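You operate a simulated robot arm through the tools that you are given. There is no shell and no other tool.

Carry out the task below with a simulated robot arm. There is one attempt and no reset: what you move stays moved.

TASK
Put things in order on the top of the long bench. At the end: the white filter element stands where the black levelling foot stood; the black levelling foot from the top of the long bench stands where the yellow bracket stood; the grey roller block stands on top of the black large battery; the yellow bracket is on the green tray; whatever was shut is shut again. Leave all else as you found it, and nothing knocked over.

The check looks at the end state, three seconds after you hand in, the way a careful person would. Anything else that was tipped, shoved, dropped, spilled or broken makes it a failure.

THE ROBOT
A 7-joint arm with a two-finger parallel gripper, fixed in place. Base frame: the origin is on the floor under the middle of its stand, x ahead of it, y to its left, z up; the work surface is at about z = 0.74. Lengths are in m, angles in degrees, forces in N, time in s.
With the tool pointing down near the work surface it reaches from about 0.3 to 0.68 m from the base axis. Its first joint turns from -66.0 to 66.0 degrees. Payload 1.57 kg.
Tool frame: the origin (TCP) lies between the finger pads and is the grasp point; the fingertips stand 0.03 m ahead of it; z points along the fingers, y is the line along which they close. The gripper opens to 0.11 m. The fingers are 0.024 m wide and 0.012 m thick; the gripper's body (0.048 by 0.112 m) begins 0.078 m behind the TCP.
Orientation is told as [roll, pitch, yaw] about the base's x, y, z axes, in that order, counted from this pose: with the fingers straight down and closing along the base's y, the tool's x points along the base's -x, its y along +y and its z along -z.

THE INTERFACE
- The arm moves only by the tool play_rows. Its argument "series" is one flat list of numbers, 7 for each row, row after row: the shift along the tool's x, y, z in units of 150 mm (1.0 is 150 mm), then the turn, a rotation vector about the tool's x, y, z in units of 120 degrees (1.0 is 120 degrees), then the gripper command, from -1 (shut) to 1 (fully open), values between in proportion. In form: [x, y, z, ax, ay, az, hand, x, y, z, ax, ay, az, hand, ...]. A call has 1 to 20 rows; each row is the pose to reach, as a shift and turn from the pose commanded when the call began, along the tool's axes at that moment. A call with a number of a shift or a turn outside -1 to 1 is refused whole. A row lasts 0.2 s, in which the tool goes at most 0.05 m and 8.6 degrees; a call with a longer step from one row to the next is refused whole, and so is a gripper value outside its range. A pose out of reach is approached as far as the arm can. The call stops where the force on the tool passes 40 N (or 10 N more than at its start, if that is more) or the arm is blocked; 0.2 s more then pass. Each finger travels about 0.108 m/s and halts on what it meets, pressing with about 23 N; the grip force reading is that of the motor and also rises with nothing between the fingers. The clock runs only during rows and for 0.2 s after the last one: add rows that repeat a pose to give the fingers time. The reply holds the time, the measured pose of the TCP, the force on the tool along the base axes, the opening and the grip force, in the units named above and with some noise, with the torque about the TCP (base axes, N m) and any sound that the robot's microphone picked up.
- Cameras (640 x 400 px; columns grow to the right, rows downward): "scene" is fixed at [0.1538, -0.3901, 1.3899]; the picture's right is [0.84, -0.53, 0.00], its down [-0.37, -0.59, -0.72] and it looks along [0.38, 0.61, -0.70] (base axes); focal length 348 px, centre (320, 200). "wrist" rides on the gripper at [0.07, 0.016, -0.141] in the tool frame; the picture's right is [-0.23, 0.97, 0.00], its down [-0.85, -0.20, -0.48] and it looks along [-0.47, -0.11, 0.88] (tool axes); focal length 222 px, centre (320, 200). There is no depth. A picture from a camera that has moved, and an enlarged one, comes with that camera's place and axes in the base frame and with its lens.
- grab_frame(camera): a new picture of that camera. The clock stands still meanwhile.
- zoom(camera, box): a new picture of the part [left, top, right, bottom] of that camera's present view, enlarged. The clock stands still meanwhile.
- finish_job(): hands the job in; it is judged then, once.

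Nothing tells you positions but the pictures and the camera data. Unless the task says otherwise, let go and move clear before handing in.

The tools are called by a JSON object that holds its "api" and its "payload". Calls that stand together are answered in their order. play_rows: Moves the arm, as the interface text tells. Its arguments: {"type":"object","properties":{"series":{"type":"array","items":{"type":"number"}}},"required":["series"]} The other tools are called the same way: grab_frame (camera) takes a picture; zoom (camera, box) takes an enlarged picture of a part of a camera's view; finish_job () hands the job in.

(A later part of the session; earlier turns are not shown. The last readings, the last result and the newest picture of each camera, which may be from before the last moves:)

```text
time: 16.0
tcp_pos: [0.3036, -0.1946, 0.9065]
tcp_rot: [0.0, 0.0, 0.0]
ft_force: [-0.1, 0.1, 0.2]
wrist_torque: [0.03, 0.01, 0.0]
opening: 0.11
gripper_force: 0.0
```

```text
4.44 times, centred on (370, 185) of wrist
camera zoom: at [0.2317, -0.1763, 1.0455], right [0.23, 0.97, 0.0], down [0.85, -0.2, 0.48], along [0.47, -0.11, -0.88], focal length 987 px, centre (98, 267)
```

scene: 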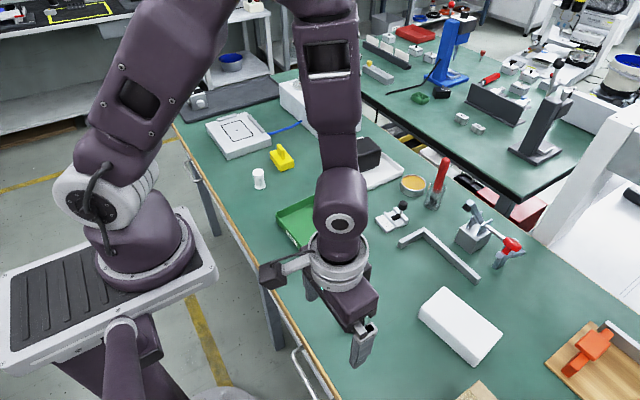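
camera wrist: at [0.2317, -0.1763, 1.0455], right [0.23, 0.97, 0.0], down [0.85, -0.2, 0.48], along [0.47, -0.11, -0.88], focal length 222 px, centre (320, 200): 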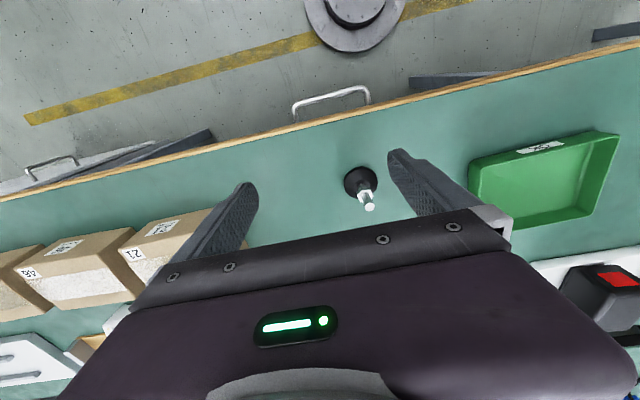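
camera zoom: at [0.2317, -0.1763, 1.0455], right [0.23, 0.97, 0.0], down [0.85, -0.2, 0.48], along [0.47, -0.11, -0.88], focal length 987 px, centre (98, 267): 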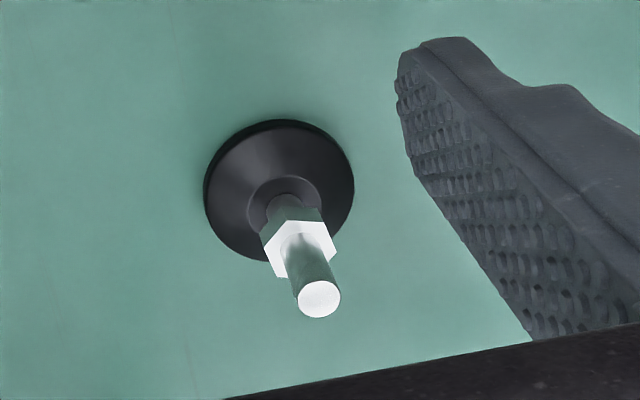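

Three bench drawers exist, but their handles sit close to the arm's inner reach limit. The plain white rounded block at about (0.535, -0.267) could be a cover hiding the roller block, so I'll look at it closely.

{"api": "play_rows", "payload": {"series": [-0.25, -0.1, -0.05, 0, 0, 0, 1, -0.5, -0.25, -0.1, 0, 0, 0, 1, -0.75, -0.4, -0.2, 0, 0, 0, 1, -0.95, -0.5, -0.3, 0, 0, 0, 1, -0.95, -0.5, -0.3, 0, 0, 0, 1]}}

{"api": "grab_frame", "payload": {"camera": "wrist"}}

{"api": "zoom", "payload": {"camera": "wrist", "box": [250, 130, 420, 230]}}

```text
time: 17.2
tcp_pos: [0.4451, -0.271, 0.9483]
tcp_rot: [0.1, 0.0, 0.0]
ft_force: [0.4, 0.4, 0.2]
wrist_torque: [-0.04, -0.04, 0.03]
opening: 0.11
gripper_force: 0.1
```

```text
taken
camera wrist: at [0.3746, -0.2536, 1.0881], right [0.23, 0.97, 0.0], down [0.85, -0.2, 0.48], along [0.47, -0.11, -0.88], focal length 222 px, centre (320, 200)
```

wrist: 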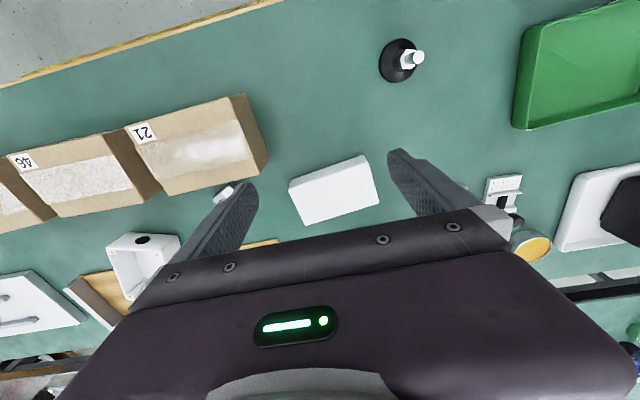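

```text
3.76 times, centred on (335, 180) of wrist
camera zoom: at [0.3746, -0.2536, 1.0881], right [0.23, 0.97, 0.0], down [0.85, -0.2, 0.48], along [0.47, -0.11, -0.88], focal length 836 px, centre (264, 275)
```

zoom: 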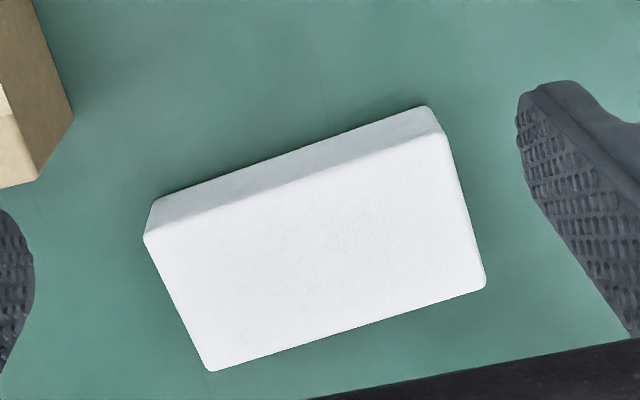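

The white block measures ≈0.125×0.07×0.042 m at (0.537, -0.268), rotated about 7°, and looks like a plain box/cover. I'll turn the gripper to align with its width and hover above it, to test gently whether it lifts as a cover.

{"api": "play_rows", "payload": {"series": [-0.06, 0, 0, 0, 0, 0.069, 1, -0.12, 0, 0, 0, 0, 0.138, 1, -0.18, 0, 0, 0, 0, 0.207, 1, -0.24, 0, 0, 0, 0, 0.276, 1, -0.3, 0, 0, 0, 0, 0.345, 1, -0.36, 0, 0, 0, 0, 0.414, 1, -0.42, 0, 0, 0, 0, 0.483, 1, -0.48, 0, 0, 0, 0, 0.552, 1, -0.54, 0, 0, 0, 0, 0.621, 1, -0.613, 0.02, 0, 0, 0, 0.692, 1, -0.613, 0.02, 0, 0, 0, 0.692, 1]}}

{"api": "grab_frame", "payload": {"camera": "wrist"}}

{"api": "grab_frame", "payload": {"camera": "scene"}}

```text
time: 19.6
tcp_pos: [0.538, -0.2662, 0.9489]
tcp_rot: [0.1, -0.1, -83.2]
ft_force: [-0.2, -0.2, 0.0]
wrist_torque: [0.01, 0.01, -0.04]
opening: 0.11
gripper_force: 0.1
```

```text
taken
camera wrist: at [0.5443, -0.1943, 1.0896], right [0.99, -0.11, 0.0], down [-0.1, -0.87, 0.48], along [-0.05, -0.48, -0.88], focal length 222 px, centre (320, 200)
```

wrist: 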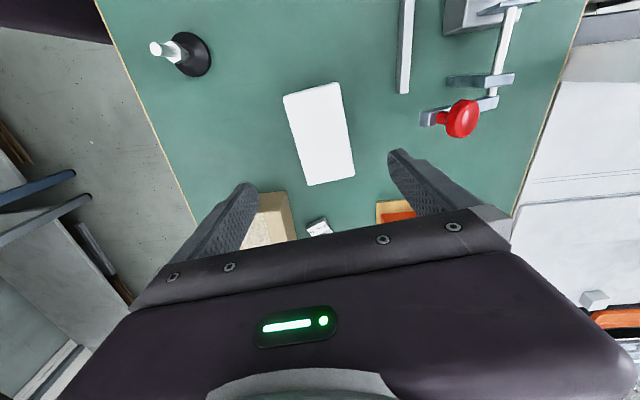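

```text
taken
```

scene: 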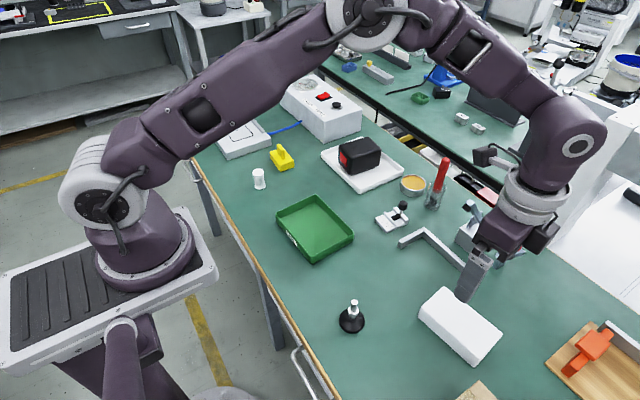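

Yaw alignment worked and the gripper straddles the block with clearance. I'll descend so the tips are just around the block's upper edge and close gently.

{"api": "play_rows", "payload": {"series": [0, 0, 0.2, 0, 0, 0, 1, 0, 0, 0.4, 0, 0, 0, 1, 0, 0, 0.6, 0, 0, 0, 1, 0, 0, 0.8, 0, 0, 0, 1, 0, 0, 0.85, 0, 0, 0, 1]}}

{"api": "grab_frame", "payload": {"camera": "wrist"}}

{"api": "zoom", "payload": {"camera": "scene", "box": [390, 230, 540, 380]}}

```text
time: 20.8
tcp_pos: [0.5388, -0.2677, 0.8234]
tcp_rot: [0.2, 0.1, -83.0]
ft_force: [-0.4, 0.0, 0.0]
wrist_torque: [-0.01, 0.0, -0.01]
opening: 0.1099
gripper_force: 0.0
```

```text
taken
camera wrist: at [0.5457, -0.1954, 0.9633], right [0.99, -0.11, 0.0], down [-0.1, -0.87, 0.48], along [-0.05, -0.48, -0.88], focal length 222 px, centre (320, 200)
```

wrist: 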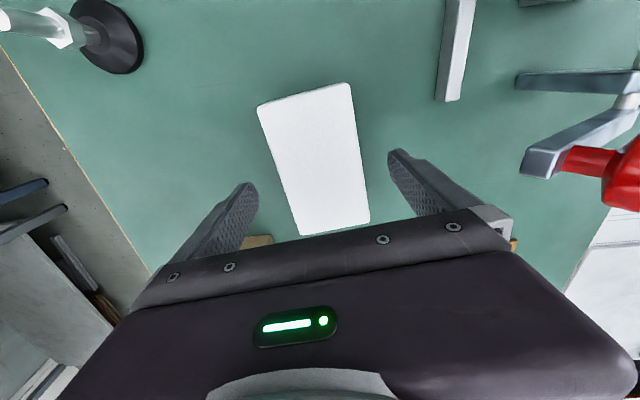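

```text
2.67 times, centred on (465, 305) of scene
camera zoom: at [0.1538, -0.3901, 1.3899], right [0.84, -0.53, 0.0], down [-0.37, -0.59, -0.72], along [0.38, 0.61, -0.7], focal length 929 px, centre (-67, -80)
```

zoom: 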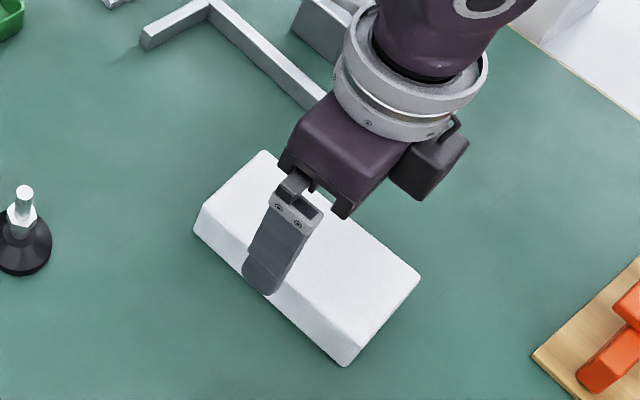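

Alignment is good. I'll lower another 28 mm and close on the top edge, checking grip and load before lifting.

{"api": "play_rows", "payload": {"series": [0, 0, 0.1, 0, 0, 0, 1, 0, 0, 0.187, 0, 0, 0, 1, 0, 0, 0.187, 0, 0, 0, 1, 0, 0, 0.187, 0, 0, 0, 0.45, 0, 0, 0.187, 0, 0, 0, 0.3, 0, 0, 0.187, 0, 0, 0, 0.2, 0, 0, 0.187, 0, 0, 0, 0.2, 0, 0, 0.187, 0, 0, 0, 0.1]}}

```text
time: 22.6
tcp_pos: [0.5412, -0.2658, 0.7939]
tcp_rot: [-0.1, 0.0, -83.1]
ft_force: [-0.2, -0.7, -0.6]
wrist_torque: [-0.01, -0.01, 0.01]
opening: 0.0734
gripper_force: 23.0
```

Gripped at 73 mm opening. I'll lift 4 cm slowly and look beneath.

{"api": "play_rows", "payload": {"series": [0, 0, -0.05, 0, 0, 0, 0, 0, 0, -0.1, 0, 0, 0, 0, 0, 0, -0.2, 0, 0, 0, 0, 0, 0, -0.3, 0, 0, 0, 0, 0, 0, -0.3, 0, 0, 0, 0]}}

{"api": "grab_frame", "payload": {"camera": "wrist"}}

{"api": "zoom", "payload": {"camera": "scene", "box": [390, 230, 540, 380]}}

```text
time: 23.8
tcp_pos: [0.5379, -0.2655, 0.8396]
tcp_rot: [0.0, -0.1, -83.1]
ft_force: [1.2, 0.2, -0.4]
wrist_torque: [0.0, -0.02, -0.02]
opening: 0.0737
gripper_force: 23.1
```

```text
taken
camera wrist: at [0.5449, -0.1936, 0.979], right [0.99, -0.11, 0.0], down [-0.09, -0.87, 0.48], along [-0.05, -0.48, -0.88], focal length 222 px, centre (320, 200)
```

wrist: 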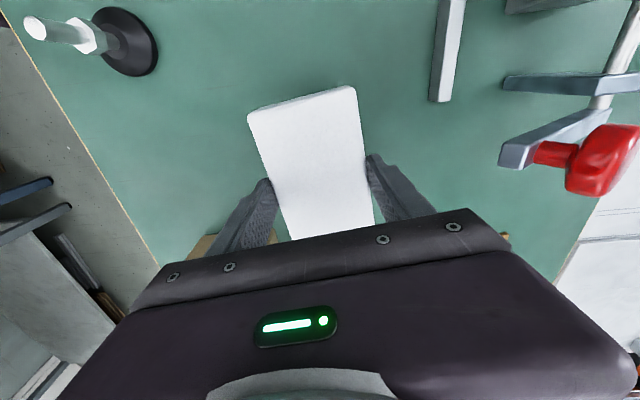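

```text
2.67 times, centred on (465, 305) of scene
camera zoom: at [0.1538, -0.3901, 1.3899], right [0.84, -0.53, 0.0], down [-0.37, -0.59, -0.72], along [0.38, 0.61, -0.7], focal length 929 px, centre (-67, -80)
```

zoom: 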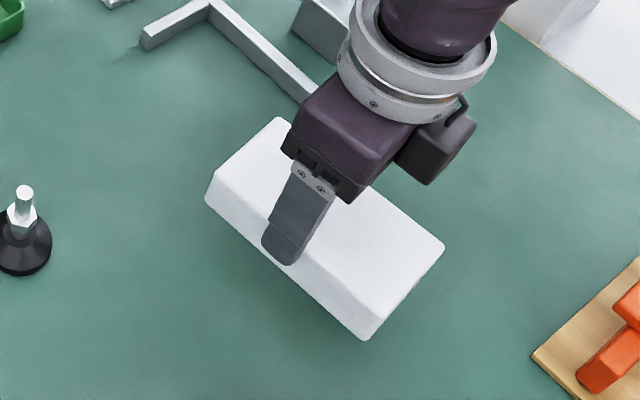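

It lifts very lightly (so hollow or foam). I'll raise it another 12 cm so the scene camera can see where it stood.

{"api": "play_rows", "payload": {"series": [0, 0, -0.2, 0, 0, 0, 0, 0, 0, -0.4, 0, 0, 0, 0, 0, 0, -0.6, 0, 0, 0, 0, 0, 0, -0.8, 0, 0, 0, 0, 0, 0, -0.8, 0, 0, 0, 0]}}

{"api": "zoom", "payload": {"camera": "scene", "box": [390, 230, 540, 380]}}

{"api": "grab_frame", "payload": {"camera": "wrist"}}

```text
time: 25.0
tcp_pos: [0.537, -0.2674, 0.9584]
tcp_rot: [0.0, 0.0, -83.1]
ft_force: [0.3, 0.3, 0.6]
wrist_torque: [-0.01, 0.01, 0.0]
opening: 0.0736
gripper_force: 22.8
```

```text
2.67 times, centred on (465, 305) of scene
camera zoom: at [0.1538, -0.3901, 1.3899], right [0.84, -0.53, 0.0], down [-0.37, -0.59, -0.72], along [0.38, 0.61, -0.7], focal length 929 px, centre (-67, -80)
```

zoom: 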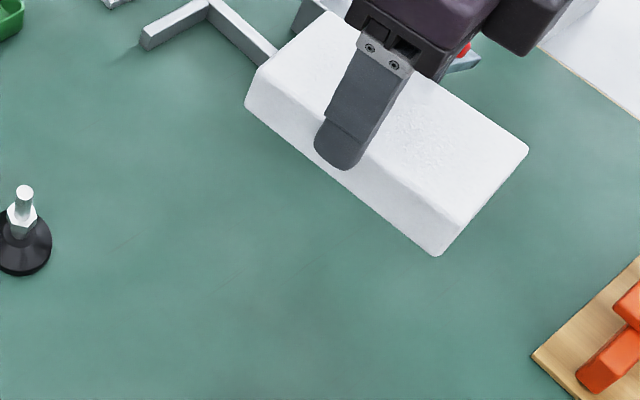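

```text
taken
camera wrist: at [0.5436, -0.1951, 1.0985], right [0.99, -0.11, 0.0], down [-0.09, -0.87, 0.48], along [-0.05, -0.48, -0.88], focal length 222 px, centre (320, 200)
```

wrist: 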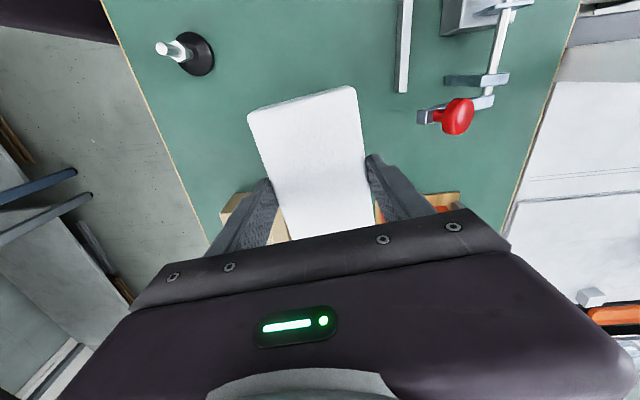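

Nothing was underneath: it's just a light foam block. I'll put it back at exactly the same pose.

{"api": "play_rows", "payload": {"series": [0, 0, 0.2, 0, 0, 0, 0, 0, 0, 0.4, 0, 0, 0, 0, 0, 0, 0.6, 0, 0, 0, 0, 0, 0, 0.8, 0, 0, 0, 0, 0, 0, 0.8, 0, 0, 0, 0]}}

{"api": "play_rows", "payload": {"series": [0, 0, 0.1, 0, 0, 0, 0, 0, 0, 0.2, 0, 0, 0, 0, 0, 0, 0.25, 0, 0, 0, 0, 0, 0, 0.29, 0, 0, 0, 0, 0, 0, 0.295, 0, 0, 0, 0, 0, 0, 0.295, 0, 0, 0, 0]}}

```text
time: 26.2
tcp_pos: [0.5409, -0.2667, 0.8398]
tcp_rot: [0.0, 0.0, -83.1]
ft_force: [0.6, 0.6, -0.4]
wrist_torque: [0.0, 0.01, 0.02]
opening: 0.0734
gripper_force: 23.3
```

```text
time: 27.6
tcp_pos: [0.5391, -0.2671, 0.7953]
tcp_rot: [0.0, 0.0, -83.0]
ft_force: [0.1, 0.2, 0.6]
wrist_torque: [0.02, 0.0, 0.0]
opening: 0.0734
gripper_force: 23.2
```

{"api": "play_rows", "payload": {"series": [0, 0, 0, 0, 0, 0, 0.38, 0, 0, 0, 0, 0, 0, 0.45, 0, 0, 0, 0, 0, 0, 0.7, 0, 0, 0, 0, 0, 0, 1, 0, 0, -0.2, 0, 0, 0, 1, 0, 0, -0.5, 0, 0, 0, 1, 0, 0, -0.8, 0, 0, 0, 1, 0, 0, -1, 0, 0, 0, 1, 0, 0, -1, 0, 0, 0, 1]}}

{"api": "zoom", "payload": {"camera": "scene", "box": [390, 270, 520, 380]}}

{"api": "grab_frame", "payload": {"camera": "wrist"}}

```text
time: 29.6
tcp_pos: [0.5419, -0.268, 0.9449]
tcp_rot: [-0.1, 0.1, -83.1]
ft_force: [-0.6, 0.0, -0.2]
wrist_torque: [-0.01, 0.01, 0.0]
opening: 0.1101
gripper_force: 0.0
```

```text
3.64 times, centred on (455, 325) of scene
camera zoom: at [0.1538, -0.3901, 1.3899], right [0.84, -0.53, 0.0], down [-0.37, -0.59, -0.72], along [0.38, 0.61, -0.7], focal length 1266 px, centre (-171, -254)
```

zoom: 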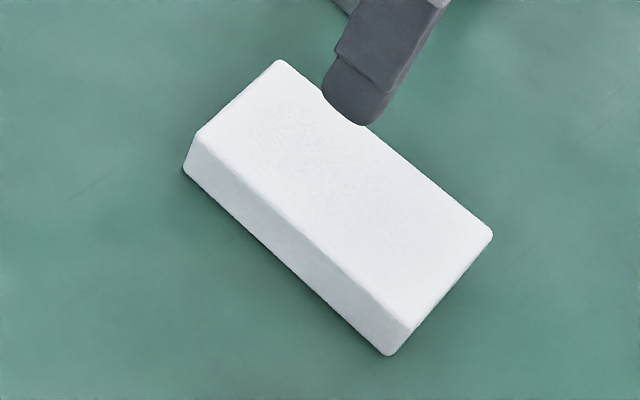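

```text
taken
camera wrist: at [0.5483, -0.1958, 1.0849], right [0.99, -0.11, 0.0], down [-0.09, -0.87, 0.48], along [-0.05, -0.48, -0.88], focal length 222 px, centre (320, 200)
```

wrist: 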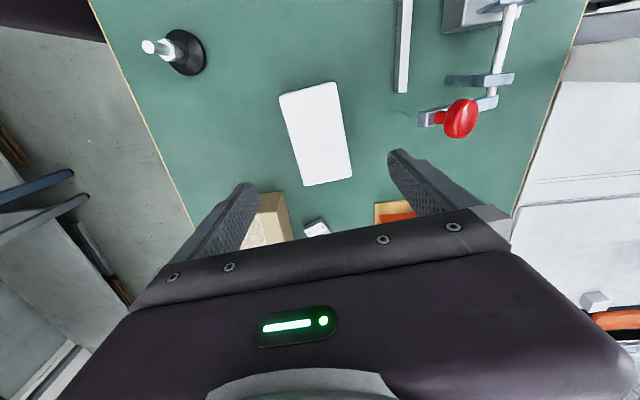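

The foam block is restored to its original pixels. Let me compare the small grey block with the similar ones on the far bench, and zoom in on other places where a roller block could hide.

{"api": "zoom", "payload": {"camera": "scene", "box": [440, 90, 520, 150]}}

{"api": "zoom", "payload": {"camera": "scene", "box": [340, 40, 440, 110]}}

{"api": "zoom", "payload": {"camera": "scene", "box": [320, 120, 420, 200]}}

{"api": "zoom", "payload": {"camera": "scene", "box": [390, 150, 490, 230]}}

{"api": "zoom", "payload": {"camera": "scene", "box": [365, 195, 425, 240]}}

```text
6.67 times, centred on (480, 120) of scene
camera zoom: at [0.1538, -0.3901, 1.3899], right [0.84, -0.53, 0.0], down [-0.37, -0.59, -0.72], along [0.38, 0.61, -0.7], focal length 2322 px, centre (-747, 733)
```

zoom: 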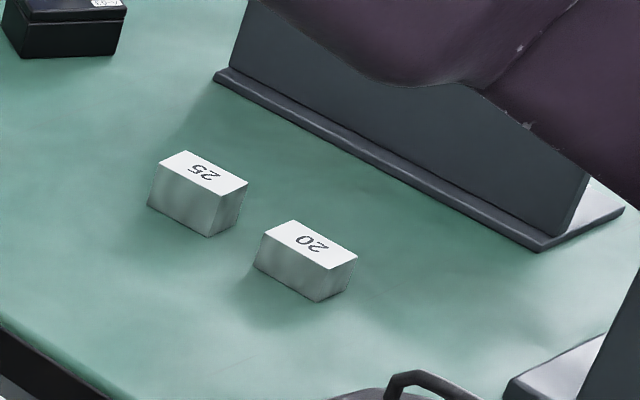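

```text
5.71 times, centred on (390, 75) of scene
camera zoom: at [0.1538, -0.3901, 1.3899], right [0.84, -0.53, 0.0], down [-0.37, -0.59, -0.72], along [0.38, 0.61, -0.7], focal length 1990 px, centre (-80, 914)
```

zoom: 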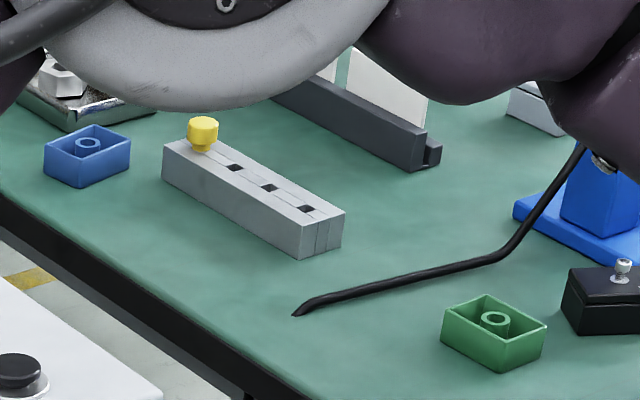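

```text
5.00 times, centred on (370, 160) of scene
camera zoom: at [0.1538, -0.3901, 1.3899], right [0.84, -0.53, 0.0], down [-0.37, -0.59, -0.72], along [0.38, 0.61, -0.7], focal length 1741 px, centre (70, 400)
```

zoom: 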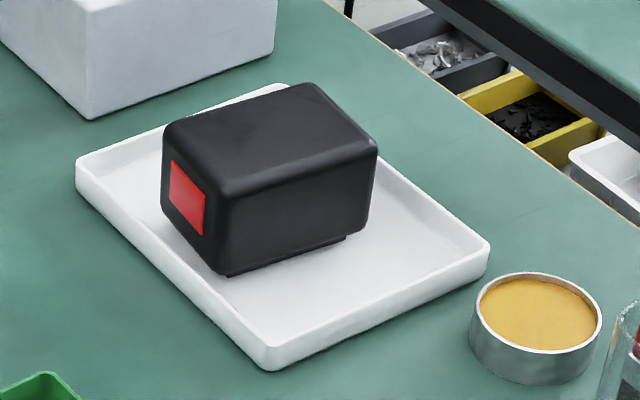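

```text
5.00 times, centred on (440, 190) of scene
camera zoom: at [0.1538, -0.3901, 1.3899], right [0.84, -0.53, 0.0], down [-0.37, -0.59, -0.72], along [0.38, 0.61, -0.7], focal length 1741 px, centre (-280, 250)
```

zoom: 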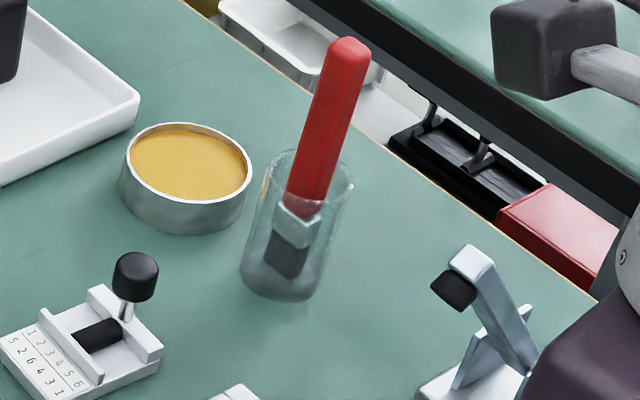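

```text
8.89 times, centred on (395, 218) of scene
camera zoom: at [0.1538, -0.3901, 1.3899], right [0.84, -0.53, 0.0], down [-0.37, -0.59, -0.72], along [0.38, 0.61, -0.7], focal length 3096 px, centre (-347, 44)
```

zoom: 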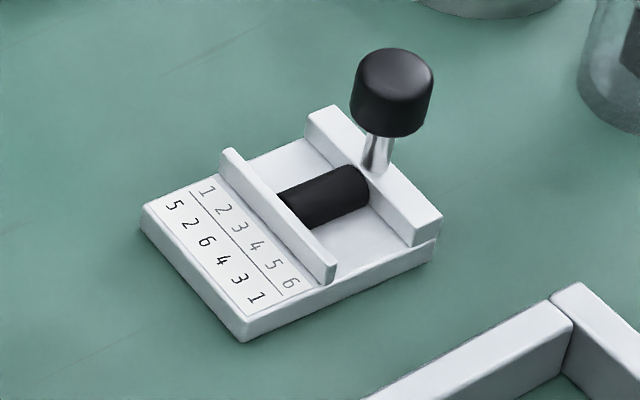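

The white fixture carries a printed number table and a black roller/knob, but it's white; the grey roller block is probably inside the bench drawer at hand (handle at y≈-0.166), which also fits the "from the top of the long bench" wording for the foot. I'll bring the gripper above that handle with fingers closing along x and check reach.

{"api": "play_rows", "payload": {"series": [0.09, -0.19, 0.05, 0, 0, 0.0144, 1, 0.18, -0.381, 0.1, 0, 0, 0.0288, 1, 0.27, -0.572, 0.15, 0, 0, 0.0432, 1, 0.36, -0.762, 0.2, 0, 0, 0.0575, 1]}}

{"api": "play_rows", "payload": {"series": [0.07, -0.2, 0.05, 0, 0, 0, 1, 0.14, -0.4, 0.1, 0, 0, 0, 1, 0.21, -0.6, 0.15, 0, 0, 0, 1, 0.28, -0.85, 0.2, 0, 0, 0, 1, 0.28, -0.85, 0.2, 0, 0, 0, 1]}}

{"api": "grab_frame", "payload": {"camera": "wrist"}}

{"api": "grab_frame", "payload": {"camera": "scene"}}

```text
time: 30.6
tcp_pos: [0.4199, -0.2271, 0.9147]
tcp_rot: [0.0, 0.0, -90.0]
ft_force: [-0.4, 0.0, 0.6]
wrist_torque: [0.0, 0.05, 0.02]
opening: 0.1102
gripper_force: 0.1
```

```text
time: 31.8
tcp_pos: [0.291, -0.183, 0.8856]
tcp_rot: [0.0, 0.0, -90.1]
ft_force: [0.8, -0.1, 0.4]
wrist_torque: [-0.02, 0.01, 0.03]
opening: 0.1099
gripper_force: 0.2
```

```text
taken
camera wrist: at [0.3059, -0.1124, 1.0271], right [0.97, -0.23, 0.0], down [-0.2, -0.86, 0.48], along [-0.11, -0.47, -0.88], focal length 222 px, centre (320, 200)
```

wrist: 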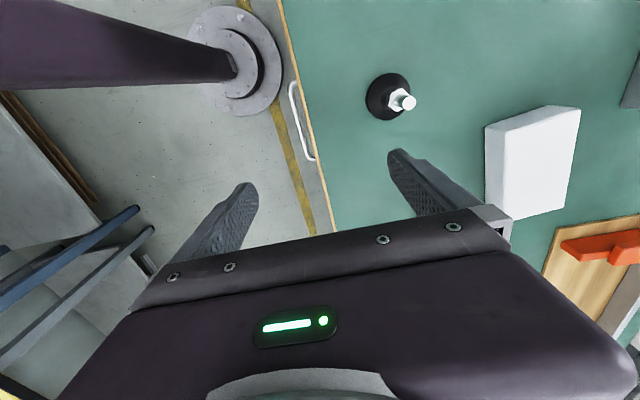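

```text
taken
```

scene: 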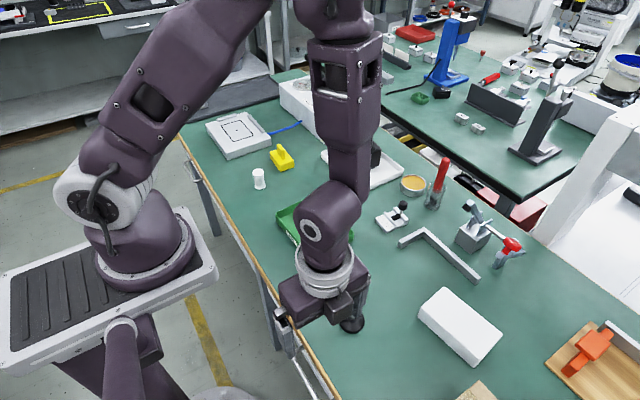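

Now I see the handle clearly beside the bench edge, with the stand column beyond. I'll zoom in on the handle and the gap behind it.

{"api": "zoom", "payload": {"camera": "wrist", "box": [250, 50, 370, 200]}}

{"api": "zoom", "payload": {"camera": "wrist", "box": [0, 0, 320, 260]}}

{"api": "zoom", "payload": {"camera": "scene", "box": [230, 220, 370, 400]}}

```text
2.67 times, centred on (310, 125) of wrist
camera zoom: at [0.3059, -0.1124, 1.0271], right [0.97, -0.23, 0.0], down [-0.2, -0.86, 0.48], along [-0.11, -0.47, -0.88], focal length 592 px, centre (347, 400)
```

zoom: 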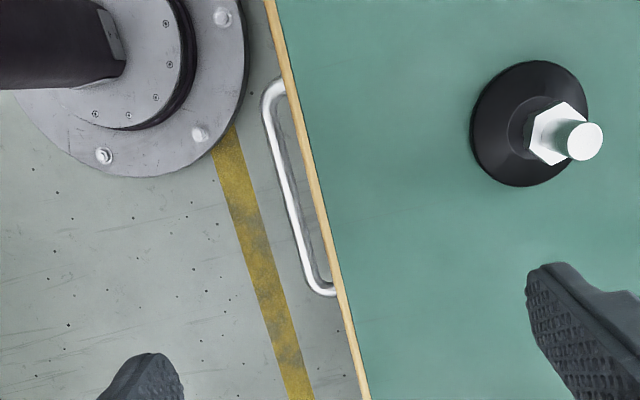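

```text
1.54 times, centred on (160, 130) of wrist
camera zoom: at [0.3059, -0.1124, 1.0271], right [0.97, -0.23, 0.0], down [-0.2, -0.86, 0.48], along [-0.11, -0.47, -0.88], focal length 342 px, centre (566, 308)
```

zoom: 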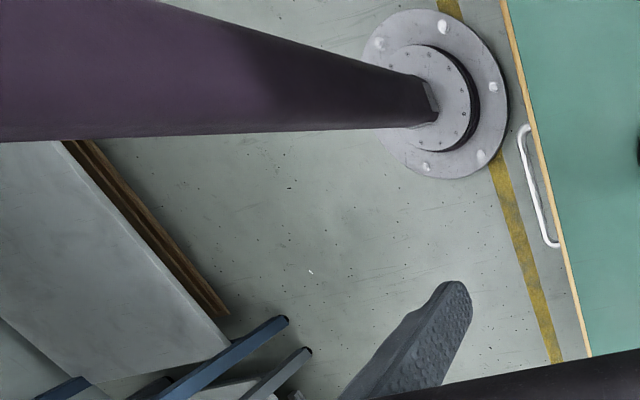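

```text
2.22 times, centred on (300, 310) of scene
camera zoom: at [0.1538, -0.3901, 1.3899], right [0.84, -0.53, 0.0], down [-0.37, -0.59, -0.72], along [0.38, 0.61, -0.7], focal length 774 px, centre (364, -44)
```

zoom: 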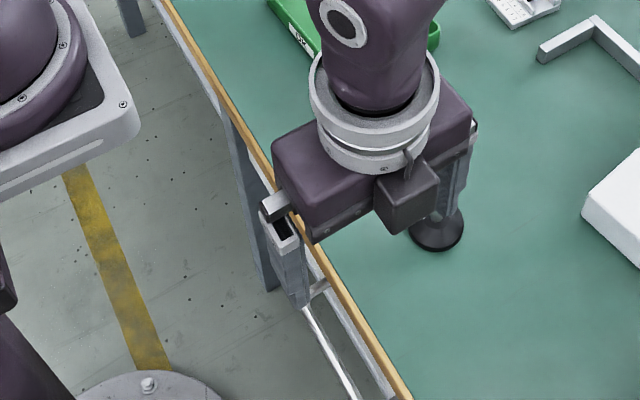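

I'll narrow the fingers to about 16 mm and move over the bar line, then check alignment before descending.

{"api": "play_rows", "payload": {"series": [0, -0.05, 0.1, 0, 0, 0, 0.4, 0, -0.1, 0.2, 0, 0, 0, 0, 0, -0.15, 0.3, 0, 0, 0, -0.4, 0, -0.213, 0.4, 0, 0, 0, -0.716, 0, -0.213, 0.4, 0, 0, 0, -0.716, 0, -0.213, 0.4, 0, 0, 0, -0.716]}}

{"api": "grab_frame", "payload": {"camera": "wrist"}}

{"api": "zoom", "payload": {"camera": "scene", "box": [230, 260, 390, 400]}}

```text
time: 33.2
tcp_pos: [0.2606, -0.1837, 0.8253]
tcp_rot: [0.0, 0.0, -89.9]
ft_force: [-0.1, -0.5, -0.1]
wrist_torque: [0.0, -0.02, -0.02]
opening: 0.0159
gripper_force: 0.0
```

```text
taken
camera wrist: at [0.2748, -0.1126, 0.9654], right [0.97, -0.23, 0.0], down [-0.2, -0.86, 0.48], along [-0.11, -0.47, -0.88], focal length 222 px, centre (320, 200)
```

wrist: 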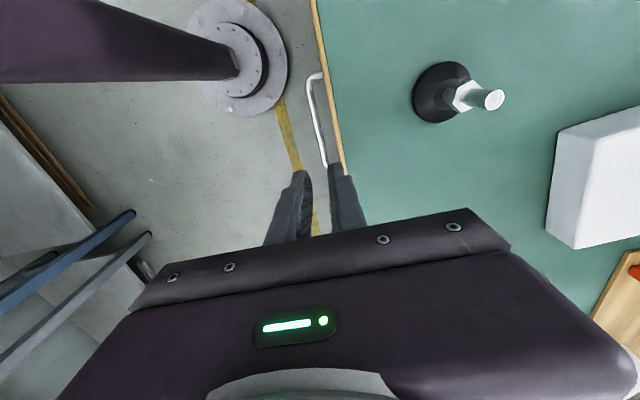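

```text
2.86 times, centred on (310, 330) of scene
camera zoom: at [0.1538, -0.3901, 1.3899], right [0.84, -0.53, 0.0], down [-0.37, -0.59, -0.72], along [0.38, 0.61, -0.7], focal length 995 px, centre (349, -171)
```

zoom: 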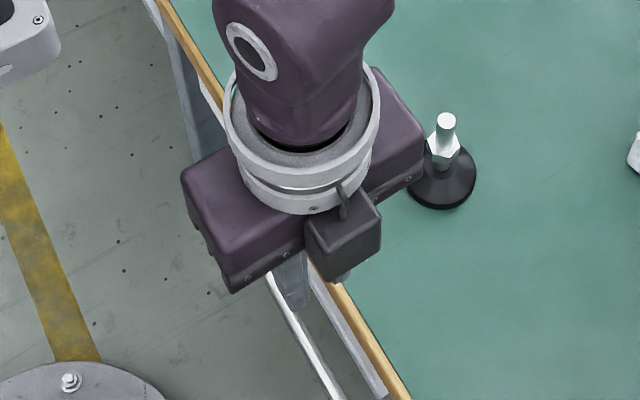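

The arm gets to x=0.26 fine. I'll test how far inward it can go at this safe height, in small steps, before committing to pulling the drawer.

{"api": "play_rows", "payload": {"series": [0, -0.1, 0, 0, 0, 0, -0.716, 0, -0.2, 0, 0, 0, 0, -0.716, 0, -0.3, 0, 0, 0, 0, -0.716, 0, -0.3, 0, 0, 0, 0, -0.716]}}

{"api": "play_rows", "payload": {"series": [0, -0.1, 0, 0, 0, 0, -0.716, 0, -0.2, 0, 0, 0, 0, -0.716, 0, -0.3, 0, 0, 0, 0, -0.716, 0, -0.3, 0, 0, 0, 0, -0.716]}}

{"api": "grab_frame", "payload": {"camera": "scene"}}

{"api": "grab_frame", "payload": {"camera": "wrist"}}

```text
time: 34.2
tcp_pos: [0.2142, -0.1865, 0.8249]
tcp_rot: [0.1, -0.1, -89.9]
ft_force: [0.1, 0.1, -0.3]
wrist_torque: [0.0, 0.0, -0.01]
opening: 0.0157
gripper_force: 0.0
```

```text
time: 35.2
tcp_pos: [0.187, -0.203, 0.8228]
tcp_rot: [-0.1, 0.1, -89.9]
ft_force: [0.2, 0.1, -0.3]
wrist_torque: [-0.02, 0.0, 0.01]
opening: 0.0156
gripper_force: 0.1
out of reach, approached as far as the arm can: row 2, 3, 4
```

```text
taken
```

scene: 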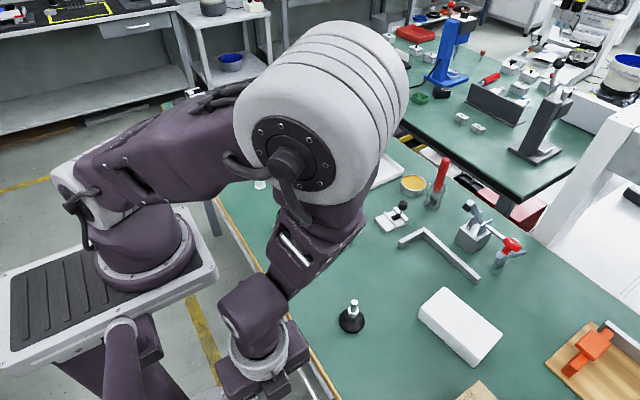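

```text
taken
camera wrist: at [0.2024, -0.1315, 0.9625], right [0.97, -0.23, 0.0], down [-0.2, -0.86, 0.48], along [-0.11, -0.46, -0.88], focal length 222 px, centre (320, 200)
```

wrist: 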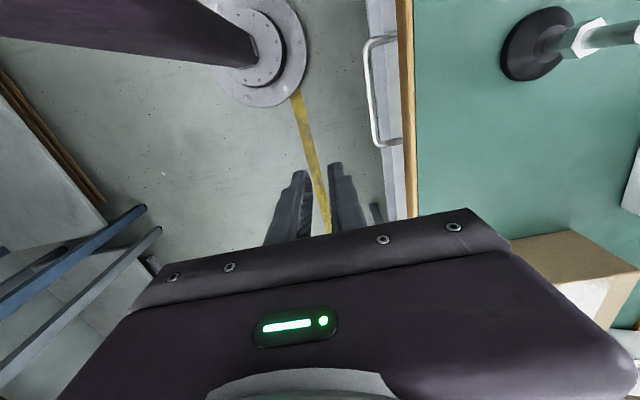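

The arm's inner limit is a radius of about 0.276 m with the tool straight down. From here the wrist camera sees the drawer front; let me zoom in.

{"api": "zoom", "payload": {"camera": "wrist", "box": [330, 0, 450, 230]}}

{"api": "zoom", "payload": {"camera": "wrist", "box": [340, 0, 440, 80]}}

{"api": "zoom", "payload": {"camera": "wrist", "box": [340, 130, 440, 230]}}

```text
1.74 times, centred on (390, 115) of wrist
camera zoom: at [0.2024, -0.1315, 0.9625], right [0.97, -0.23, 0.0], down [-0.2, -0.86, 0.48], along [-0.11, -0.46, -0.88], focal length 386 px, centre (198, 348)
```

zoom: 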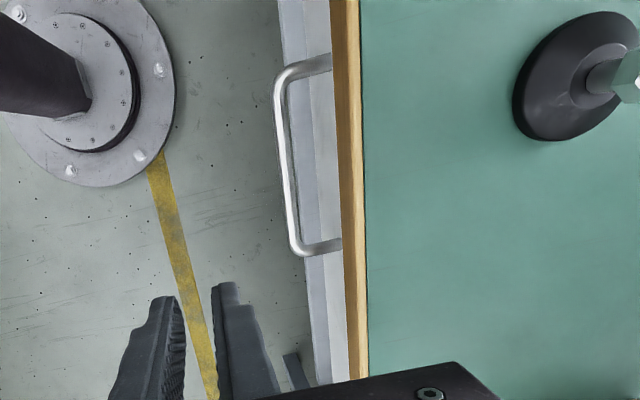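

```text
5.00 times, centred on (390, 40) of wrist
camera zoom: at [0.2024, -0.1315, 0.9625], right [0.97, -0.23, 0.0], down [-0.2, -0.86, 0.48], along [-0.11, -0.46, -0.88], focal length 1111 px, centre (-30, 1000)
```

zoom: 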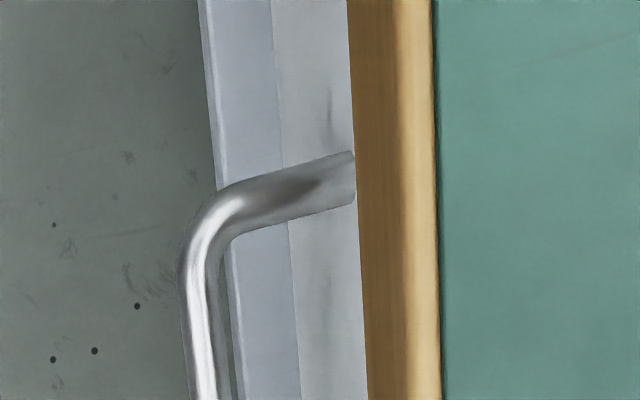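

```text
4.00 times, centred on (390, 180) of wrist
camera zoom: at [0.2024, -0.1315, 0.9625], right [0.97, -0.23, 0.0], down [-0.2, -0.86, 0.48], along [-0.11, -0.46, -0.88], focal length 888 px, centre (40, 280)
```

zoom: 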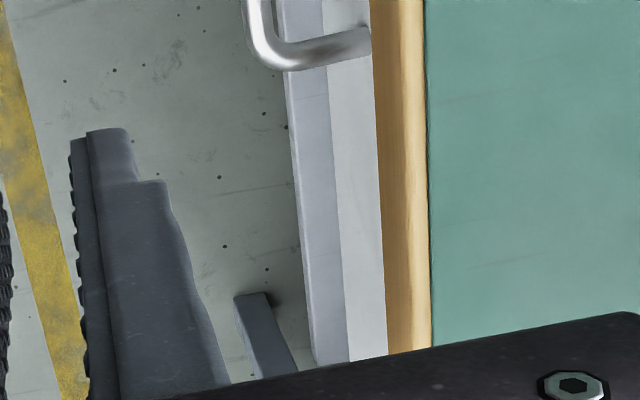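

The drawer front is recessed just under the wooden edge and the handle looks real, with a free gap of roughly 16 mm between bar and edge. I'll go back over the bar and check where the commanded pose stands after the reach limit.

{"api": "play_rows", "payload": {"series": [0, 0.15, 0, 0, 0, 0, -0.716, 0, 0.3, 0, 0, 0, 0, -0.716, 0, 0.3, 0, 0, 0, 0, -0.716, 0, 0.3, 0, 0, 0, 0, -0.716]}}

```text
time: 36.2
tcp_pos: [0.2349, -0.2033, 0.8221]
tcp_rot: [0.0, -0.1, -90.0]
ft_force: [-0.1, 0.1, -0.2]
wrist_torque: [0.01, -0.05, 0.0]
opening: 0.0156
gripper_force: 0.2
```

{"api": "play_rows", "payload": {"series": [0, 0, 0, 0, 0, 0, -0.716]}}

{"api": "play_rows", "payload": {"series": [0, 0, 0, 0, 0, 0, -0.716]}}

{"api": "play_rows", "payload": {"series": [0, 0, 0, 0, 0, 0, -0.716]}}

{"api": "zoom", "payload": {"camera": "wrist", "box": [250, 0, 410, 240]}}

```text
time: 36.6
tcp_pos: [0.2329, -0.2024, 0.8228]
tcp_rot: [0.0, -0.1, -90.0]
ft_force: [-0.4, 0.3, 0.7]
wrist_torque: [-0.02, -0.02, 0.05]
opening: 0.0156
gripper_force: 0.1
```

```text
time: 37.0
tcp_pos: [0.2336, -0.2038, 0.8228]
tcp_rot: [0.0, 0.0, -90.0]
ft_force: [0.6, 0.2, 0.6]
wrist_torque: [-0.01, -0.01, 0.02]
opening: 0.0156
gripper_force: 0.1
```

```text
time: 37.4
tcp_pos: [0.2337, -0.2027, 0.8224]
tcp_rot: [0.0, 0.0, -90.0]
ft_force: [0.0, 0.2, 0.7]
wrist_torque: [-0.01, 0.0, 0.01]
opening: 0.0156
gripper_force: 0.0
```

```text
1.67 times, centred on (330, 120) of wrist
camera zoom: at [0.2483, -0.1316, 0.9625], right [0.97, -0.23, 0.0], down [-0.2, -0.86, 0.48], along [-0.11, -0.47, -0.88], focal length 370 px, centre (303, 333)
```

zoom: 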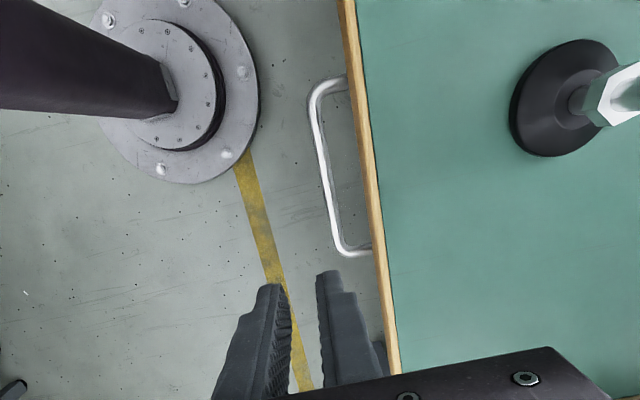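

The bar is at about x=0.259, z≈0.652; fingers are about 16 mm thick behind the tip, so I'll lean the tool 6° (tips toward the bench) to slip one finger behind the bar. First the pre-descent pose.

{"api": "play_rows", "payload": {"series": [0.02, 0.033, 0.05, -0.025, 0, 0, -0.727, 0.04, 0.0667, 0.1, -0.05, 0, 0, -0.727, 0.04, 0.0667, 0.151, -0.05, 0, 0, -0.727, 0.04, 0.0667, 0.151, -0.05, 0, 0, -0.727]}}

{"api": "play_rows", "payload": {"series": [0, 0, 0, 0, 0, 0, -0.727]}}

{"api": "zoom", "payload": {"camera": "wrist", "box": [250, 0, 410, 240]}}

```text
time: 38.4
tcp_pos: [0.242, -0.1947, 0.7997]
tcp_rot: [5.9, 0.0, -90.0]
ft_force: [-0.1, -0.2, 0.4]
wrist_torque: [0.01, 0.02, 0.0]
opening: 0.0158
gripper_force: 0.1
```

```text
time: 38.8
tcp_pos: [0.2422, -0.1955, 0.7996]
tcp_rot: [6.0, 0.0, -90.0]
ft_force: [0.8, -0.7, -0.2]
wrist_torque: [-0.01, -0.02, -0.01]
opening: 0.0152
gripper_force: 0.0
```

```text
1.67 times, centred on (330, 120) of wrist
camera zoom: at [0.2419, -0.1245, 0.9405], right [0.97, -0.23, 0.1], down [-0.25, -0.86, 0.45], along [-0.02, -0.47, -0.88], focal length 370 px, centre (303, 333)
```

zoom: 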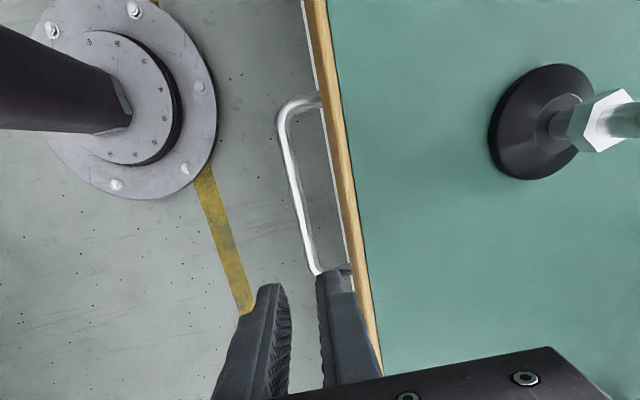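

Aligned with a 6° lean. I'll descend along the tool axis in stages, watching forces and pictures.

{"api": "play_rows", "payload": {"series": [0, 0.005, 0.15, 0, 0, 0, -0.727, 0, 0.01, 0.3, 0, 0, 0, -0.727, 0, 0.01, 0.4, 0, 0, 0, -0.727, 0, 0.01, 0.5, 0, 0, 0, -0.727, 0, 0.01, 0.5, 0, 0, 0, -0.727]}}

{"api": "zoom", "payload": {"camera": "wrist", "box": [250, 100, 410, 240]}}

{"api": "zoom", "payload": {"camera": "scene", "box": [250, 280, 390, 400]}}

```text
time: 40.0
tcp_pos: [0.2499, -0.1941, 0.7268]
tcp_rot: [6.0, -0.1, -90.0]
ft_force: [-1.1, -0.3, -0.6]
wrist_torque: [0.03, 0.01, -0.01]
opening: 0.0157
gripper_force: 0.1
```

```text
2.86 times, centred on (330, 170) of wrist
camera zoom: at [0.2498, -0.123, 0.8681], right [0.97, -0.23, 0.1], down [-0.25, -0.86, 0.46], along [-0.02, -0.47, -0.88], focal length 635 px, centre (291, 286)
```

zoom: 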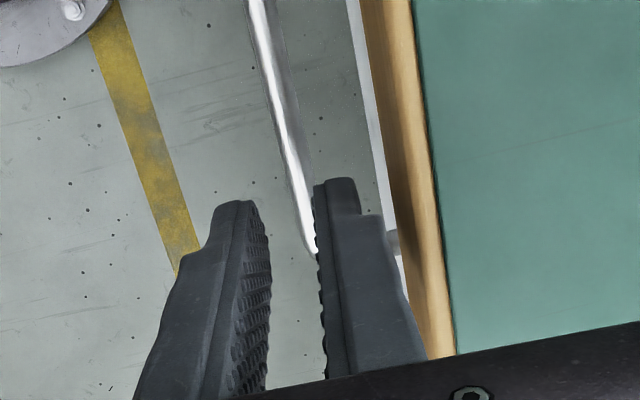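

```text
3.33 times, centred on (320, 340) of scene
camera zoom: at [0.1538, -0.3901, 1.3899], right [0.84, -0.53, 0.0], down [-0.37, -0.59, -0.72], along [0.38, 0.61, -0.7], focal length 1161 px, centre (320, -267)
```

zoom: 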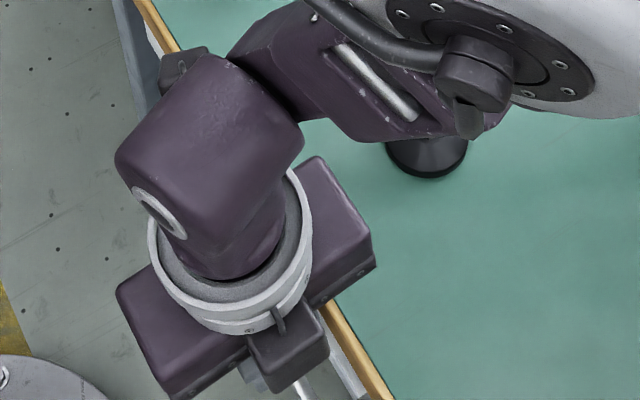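

The bar is visibly lined up between the two fingertips. I'll continue down 3 cm and re-check.

{"api": "play_rows", "payload": {"series": [0, -0.004, 0.07, 0, 0, 0, -0.727, 0, -0.004, 0.14, 0, 0, 0, -0.727, 0, -0.004, 0.2, 0, 0, 0, -0.727, 0, -0.004, 0.2, 0, 0, 0, -0.727]}}

{"api": "zoom", "payload": {"camera": "wrist", "box": [250, 100, 410, 240]}}

```text
time: 41.0
tcp_pos: [0.253, -0.1958, 0.6963]
tcp_rot: [6.0, 0.0, -89.9]
ft_force: [1.3, 0.3, 0.4]
wrist_torque: [0.0, -0.01, -0.03]
opening: 0.0155
gripper_force: 0.1
```

```text
2.86 times, centred on (330, 170) of wrist
camera zoom: at [0.253, -0.1243, 0.837], right [0.97, -0.23, 0.1], down [-0.25, -0.86, 0.46], along [-0.02, -0.47, -0.88], focal length 635 px, centre (291, 286)
```

zoom: 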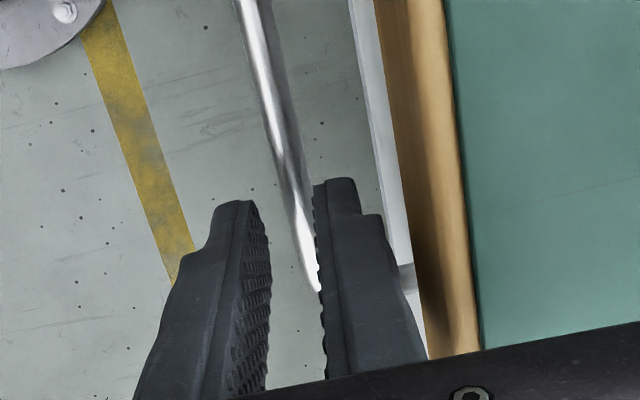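

{"api": "play_rows", "payload": {"series": [0, 0, 0.05, 0, 0, 0, -0.727, 0, 0, 0.1, 0, 0, 0, -0.727, 0, 0, 0.14, 0, 0, 0, -0.727, 0, 0, 0.157, 0, 0, 0, -0.727, 0, 0, 0.157, 0, 0, 0, -0.727]}}

{"api": "zoom", "payload": {"camera": "wrist", "box": [250, 100, 410, 240]}}

{"api": "grab_frame", "payload": {"camera": "scene"}}

```text
time: 42.2
tcp_pos: [0.2564, -0.195, 0.6741]
tcp_rot: [6.0, 0.1, -89.9]
ft_force: [-0.3, -0.5, -0.7]
wrist_torque: [0.02, 0.0, 0.0]
opening: 0.0162
gripper_force: 0.1
```

```text
2.86 times, centred on (330, 170) of wrist
camera zoom: at [0.2559, -0.1244, 0.8148], right [0.97, -0.23, 0.1], down [-0.25, -0.86, 0.46], along [-0.02, -0.47, -0.88], focal length 635 px, centre (291, 286)
```

zoom: 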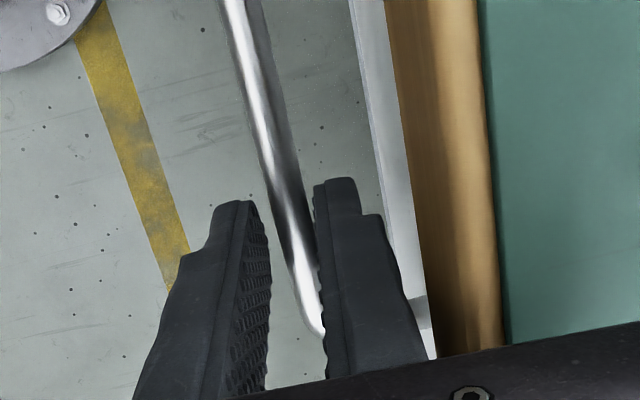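

```text
taken
```

scene: 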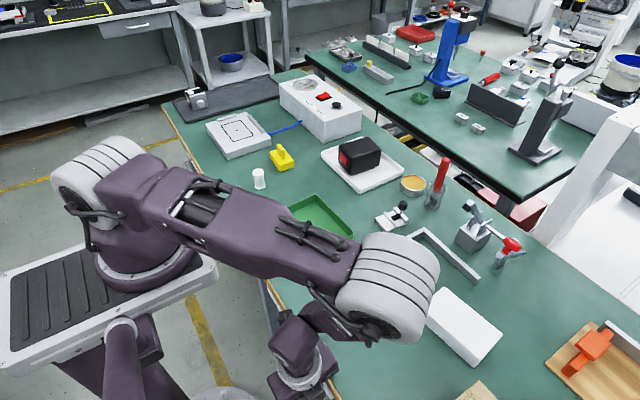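

The bar sits between the pads now, without contact. The elbow is fairly low above the levelling foot, so I'll only do a short test: close on the bar and pull 2 cm to see whether it is a working drawer.

{"api": "play_rows", "payload": {"series": [0, 0, 0, 0, 0, 0, -0.85, 0, 0, 0, 0, 0, 0, -1, 0, 0, 0, 0, 0, 0, -1]}}

{"api": "zoom", "payload": {"camera": "wrist", "box": [250, 100, 410, 240]}}

```text
time: 43.0
tcp_pos: [0.2559, -0.1959, 0.6734]
tcp_rot: [6.0, 0.0, -89.9]
ft_force: [3.2, 0.7, 5.5]
wrist_torque: [-0.08, -0.07, 0.68]
opening: 0.0096
gripper_force: 27.9
```

```text
2.86 times, centred on (330, 170) of wrist
camera zoom: at [0.256, -0.1244, 0.815], right [0.97, -0.23, 0.1], down [-0.25, -0.86, 0.46], along [-0.01, -0.47, -0.88], focal length 635 px, centre (291, 286)
```

zoom: 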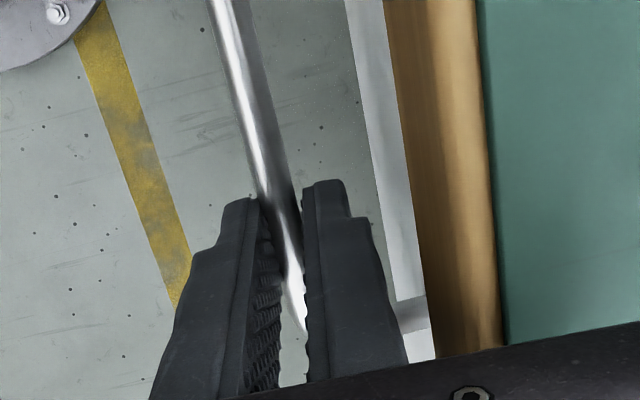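

I have the bar (≈10 mm). Now a slow 2 cm pull toward -x, watching the force.

{"api": "play_rows", "payload": {"series": [0, -0.033, -0.0035, 0, 0, 0, -1, 0, -0.066, -0.007, 0, 0, 0, -1, 0, -0.1, -0.0105, 0, 0, 0, -1, 0, -0.133, -0.014, 0, 0, 0, -1]}}

{"api": "zoom", "payload": {"camera": "wrist", "box": [250, 100, 410, 240]}}

```text
time: 44.0
tcp_pos: [0.237, -0.195, 0.6739]
tcp_rot: [5.9, -0.1, -90.0]
ft_force: [0.5, -4.3, 23.3]
wrist_torque: [-0.17, -0.03, 0.67]
opening: 0.0099
gripper_force: 28.0
```

```text
2.86 times, centred on (330, 170) of wrist
camera zoom: at [0.2366, -0.1242, 0.8142], right [0.97, -0.23, 0.1], down [-0.25, -0.85, 0.46], along [-0.02, -0.47, -0.88], focal length 635 px, centre (291, 286)
```

zoom: 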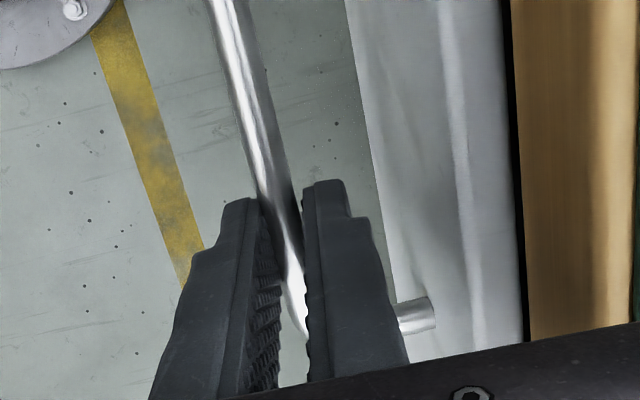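

It's a working drawer: the front slid out 2 cm. Before opening it fully I'll clear the foot's area (the elbow comes low there), so I'll release the handle and back out upward, leaving the drawer ajar for now.

{"api": "play_rows", "payload": {"series": [0, 0, 0, 0, 0, 0, -0.8, 0, 0, 0, 0, 0, 0, -0.6, 0, 0, 0, 0, 0, 0, -0.6, 0, 0, -0.1, 0, 0, 0, -0.6, 0, 0, -0.3, 0, 0, 0, -0.6, 0, 0, -0.55, 0, 0, 0, -0.6, 0, 0, -0.8, 0, 0, 0, -0.6, 0, 0, -1, 0, 0, 0, -0.6]}}

{"api": "grab_frame", "payload": {"camera": "wrist"}}

{"api": "grab_frame", "payload": {"camera": "scene"}}

```text
time: 45.8
tcp_pos: [0.2271, -0.1995, 0.8214]
tcp_rot: [5.8, 0.1, -89.9]
ft_force: [0.9, -0.4, -0.8]
wrist_torque: [0.02, 0.04, 0.0]
opening: 0.0219
gripper_force: 0.1
out of reach, approached as far as the arm can: row 8
```

```text
taken
camera wrist: at [0.2268, -0.1291, 0.9632], right [0.97, -0.23, 0.1], down [-0.25, -0.86, 0.45], along [-0.02, -0.46, -0.89], focal length 222 px, centre (320, 200)
```

wrist: 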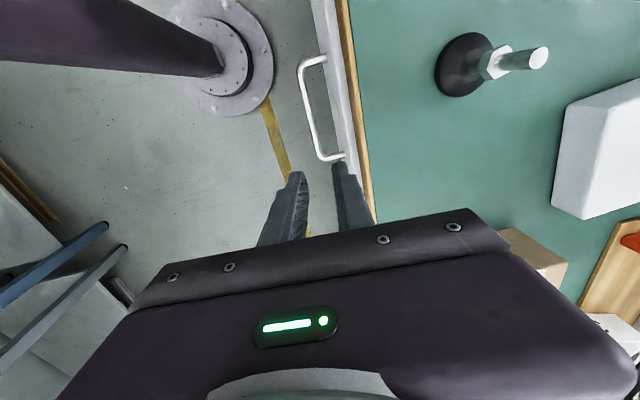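

```text
taken
```

scene: 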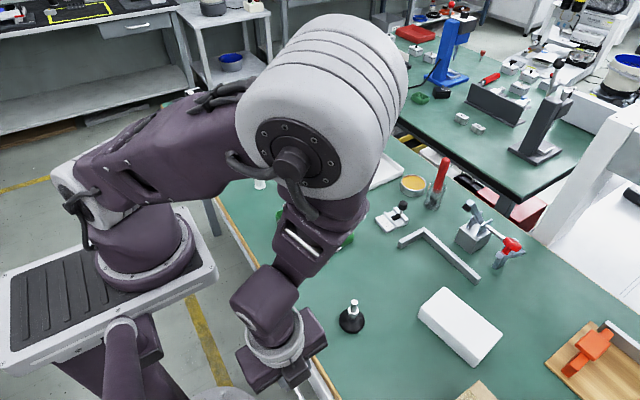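

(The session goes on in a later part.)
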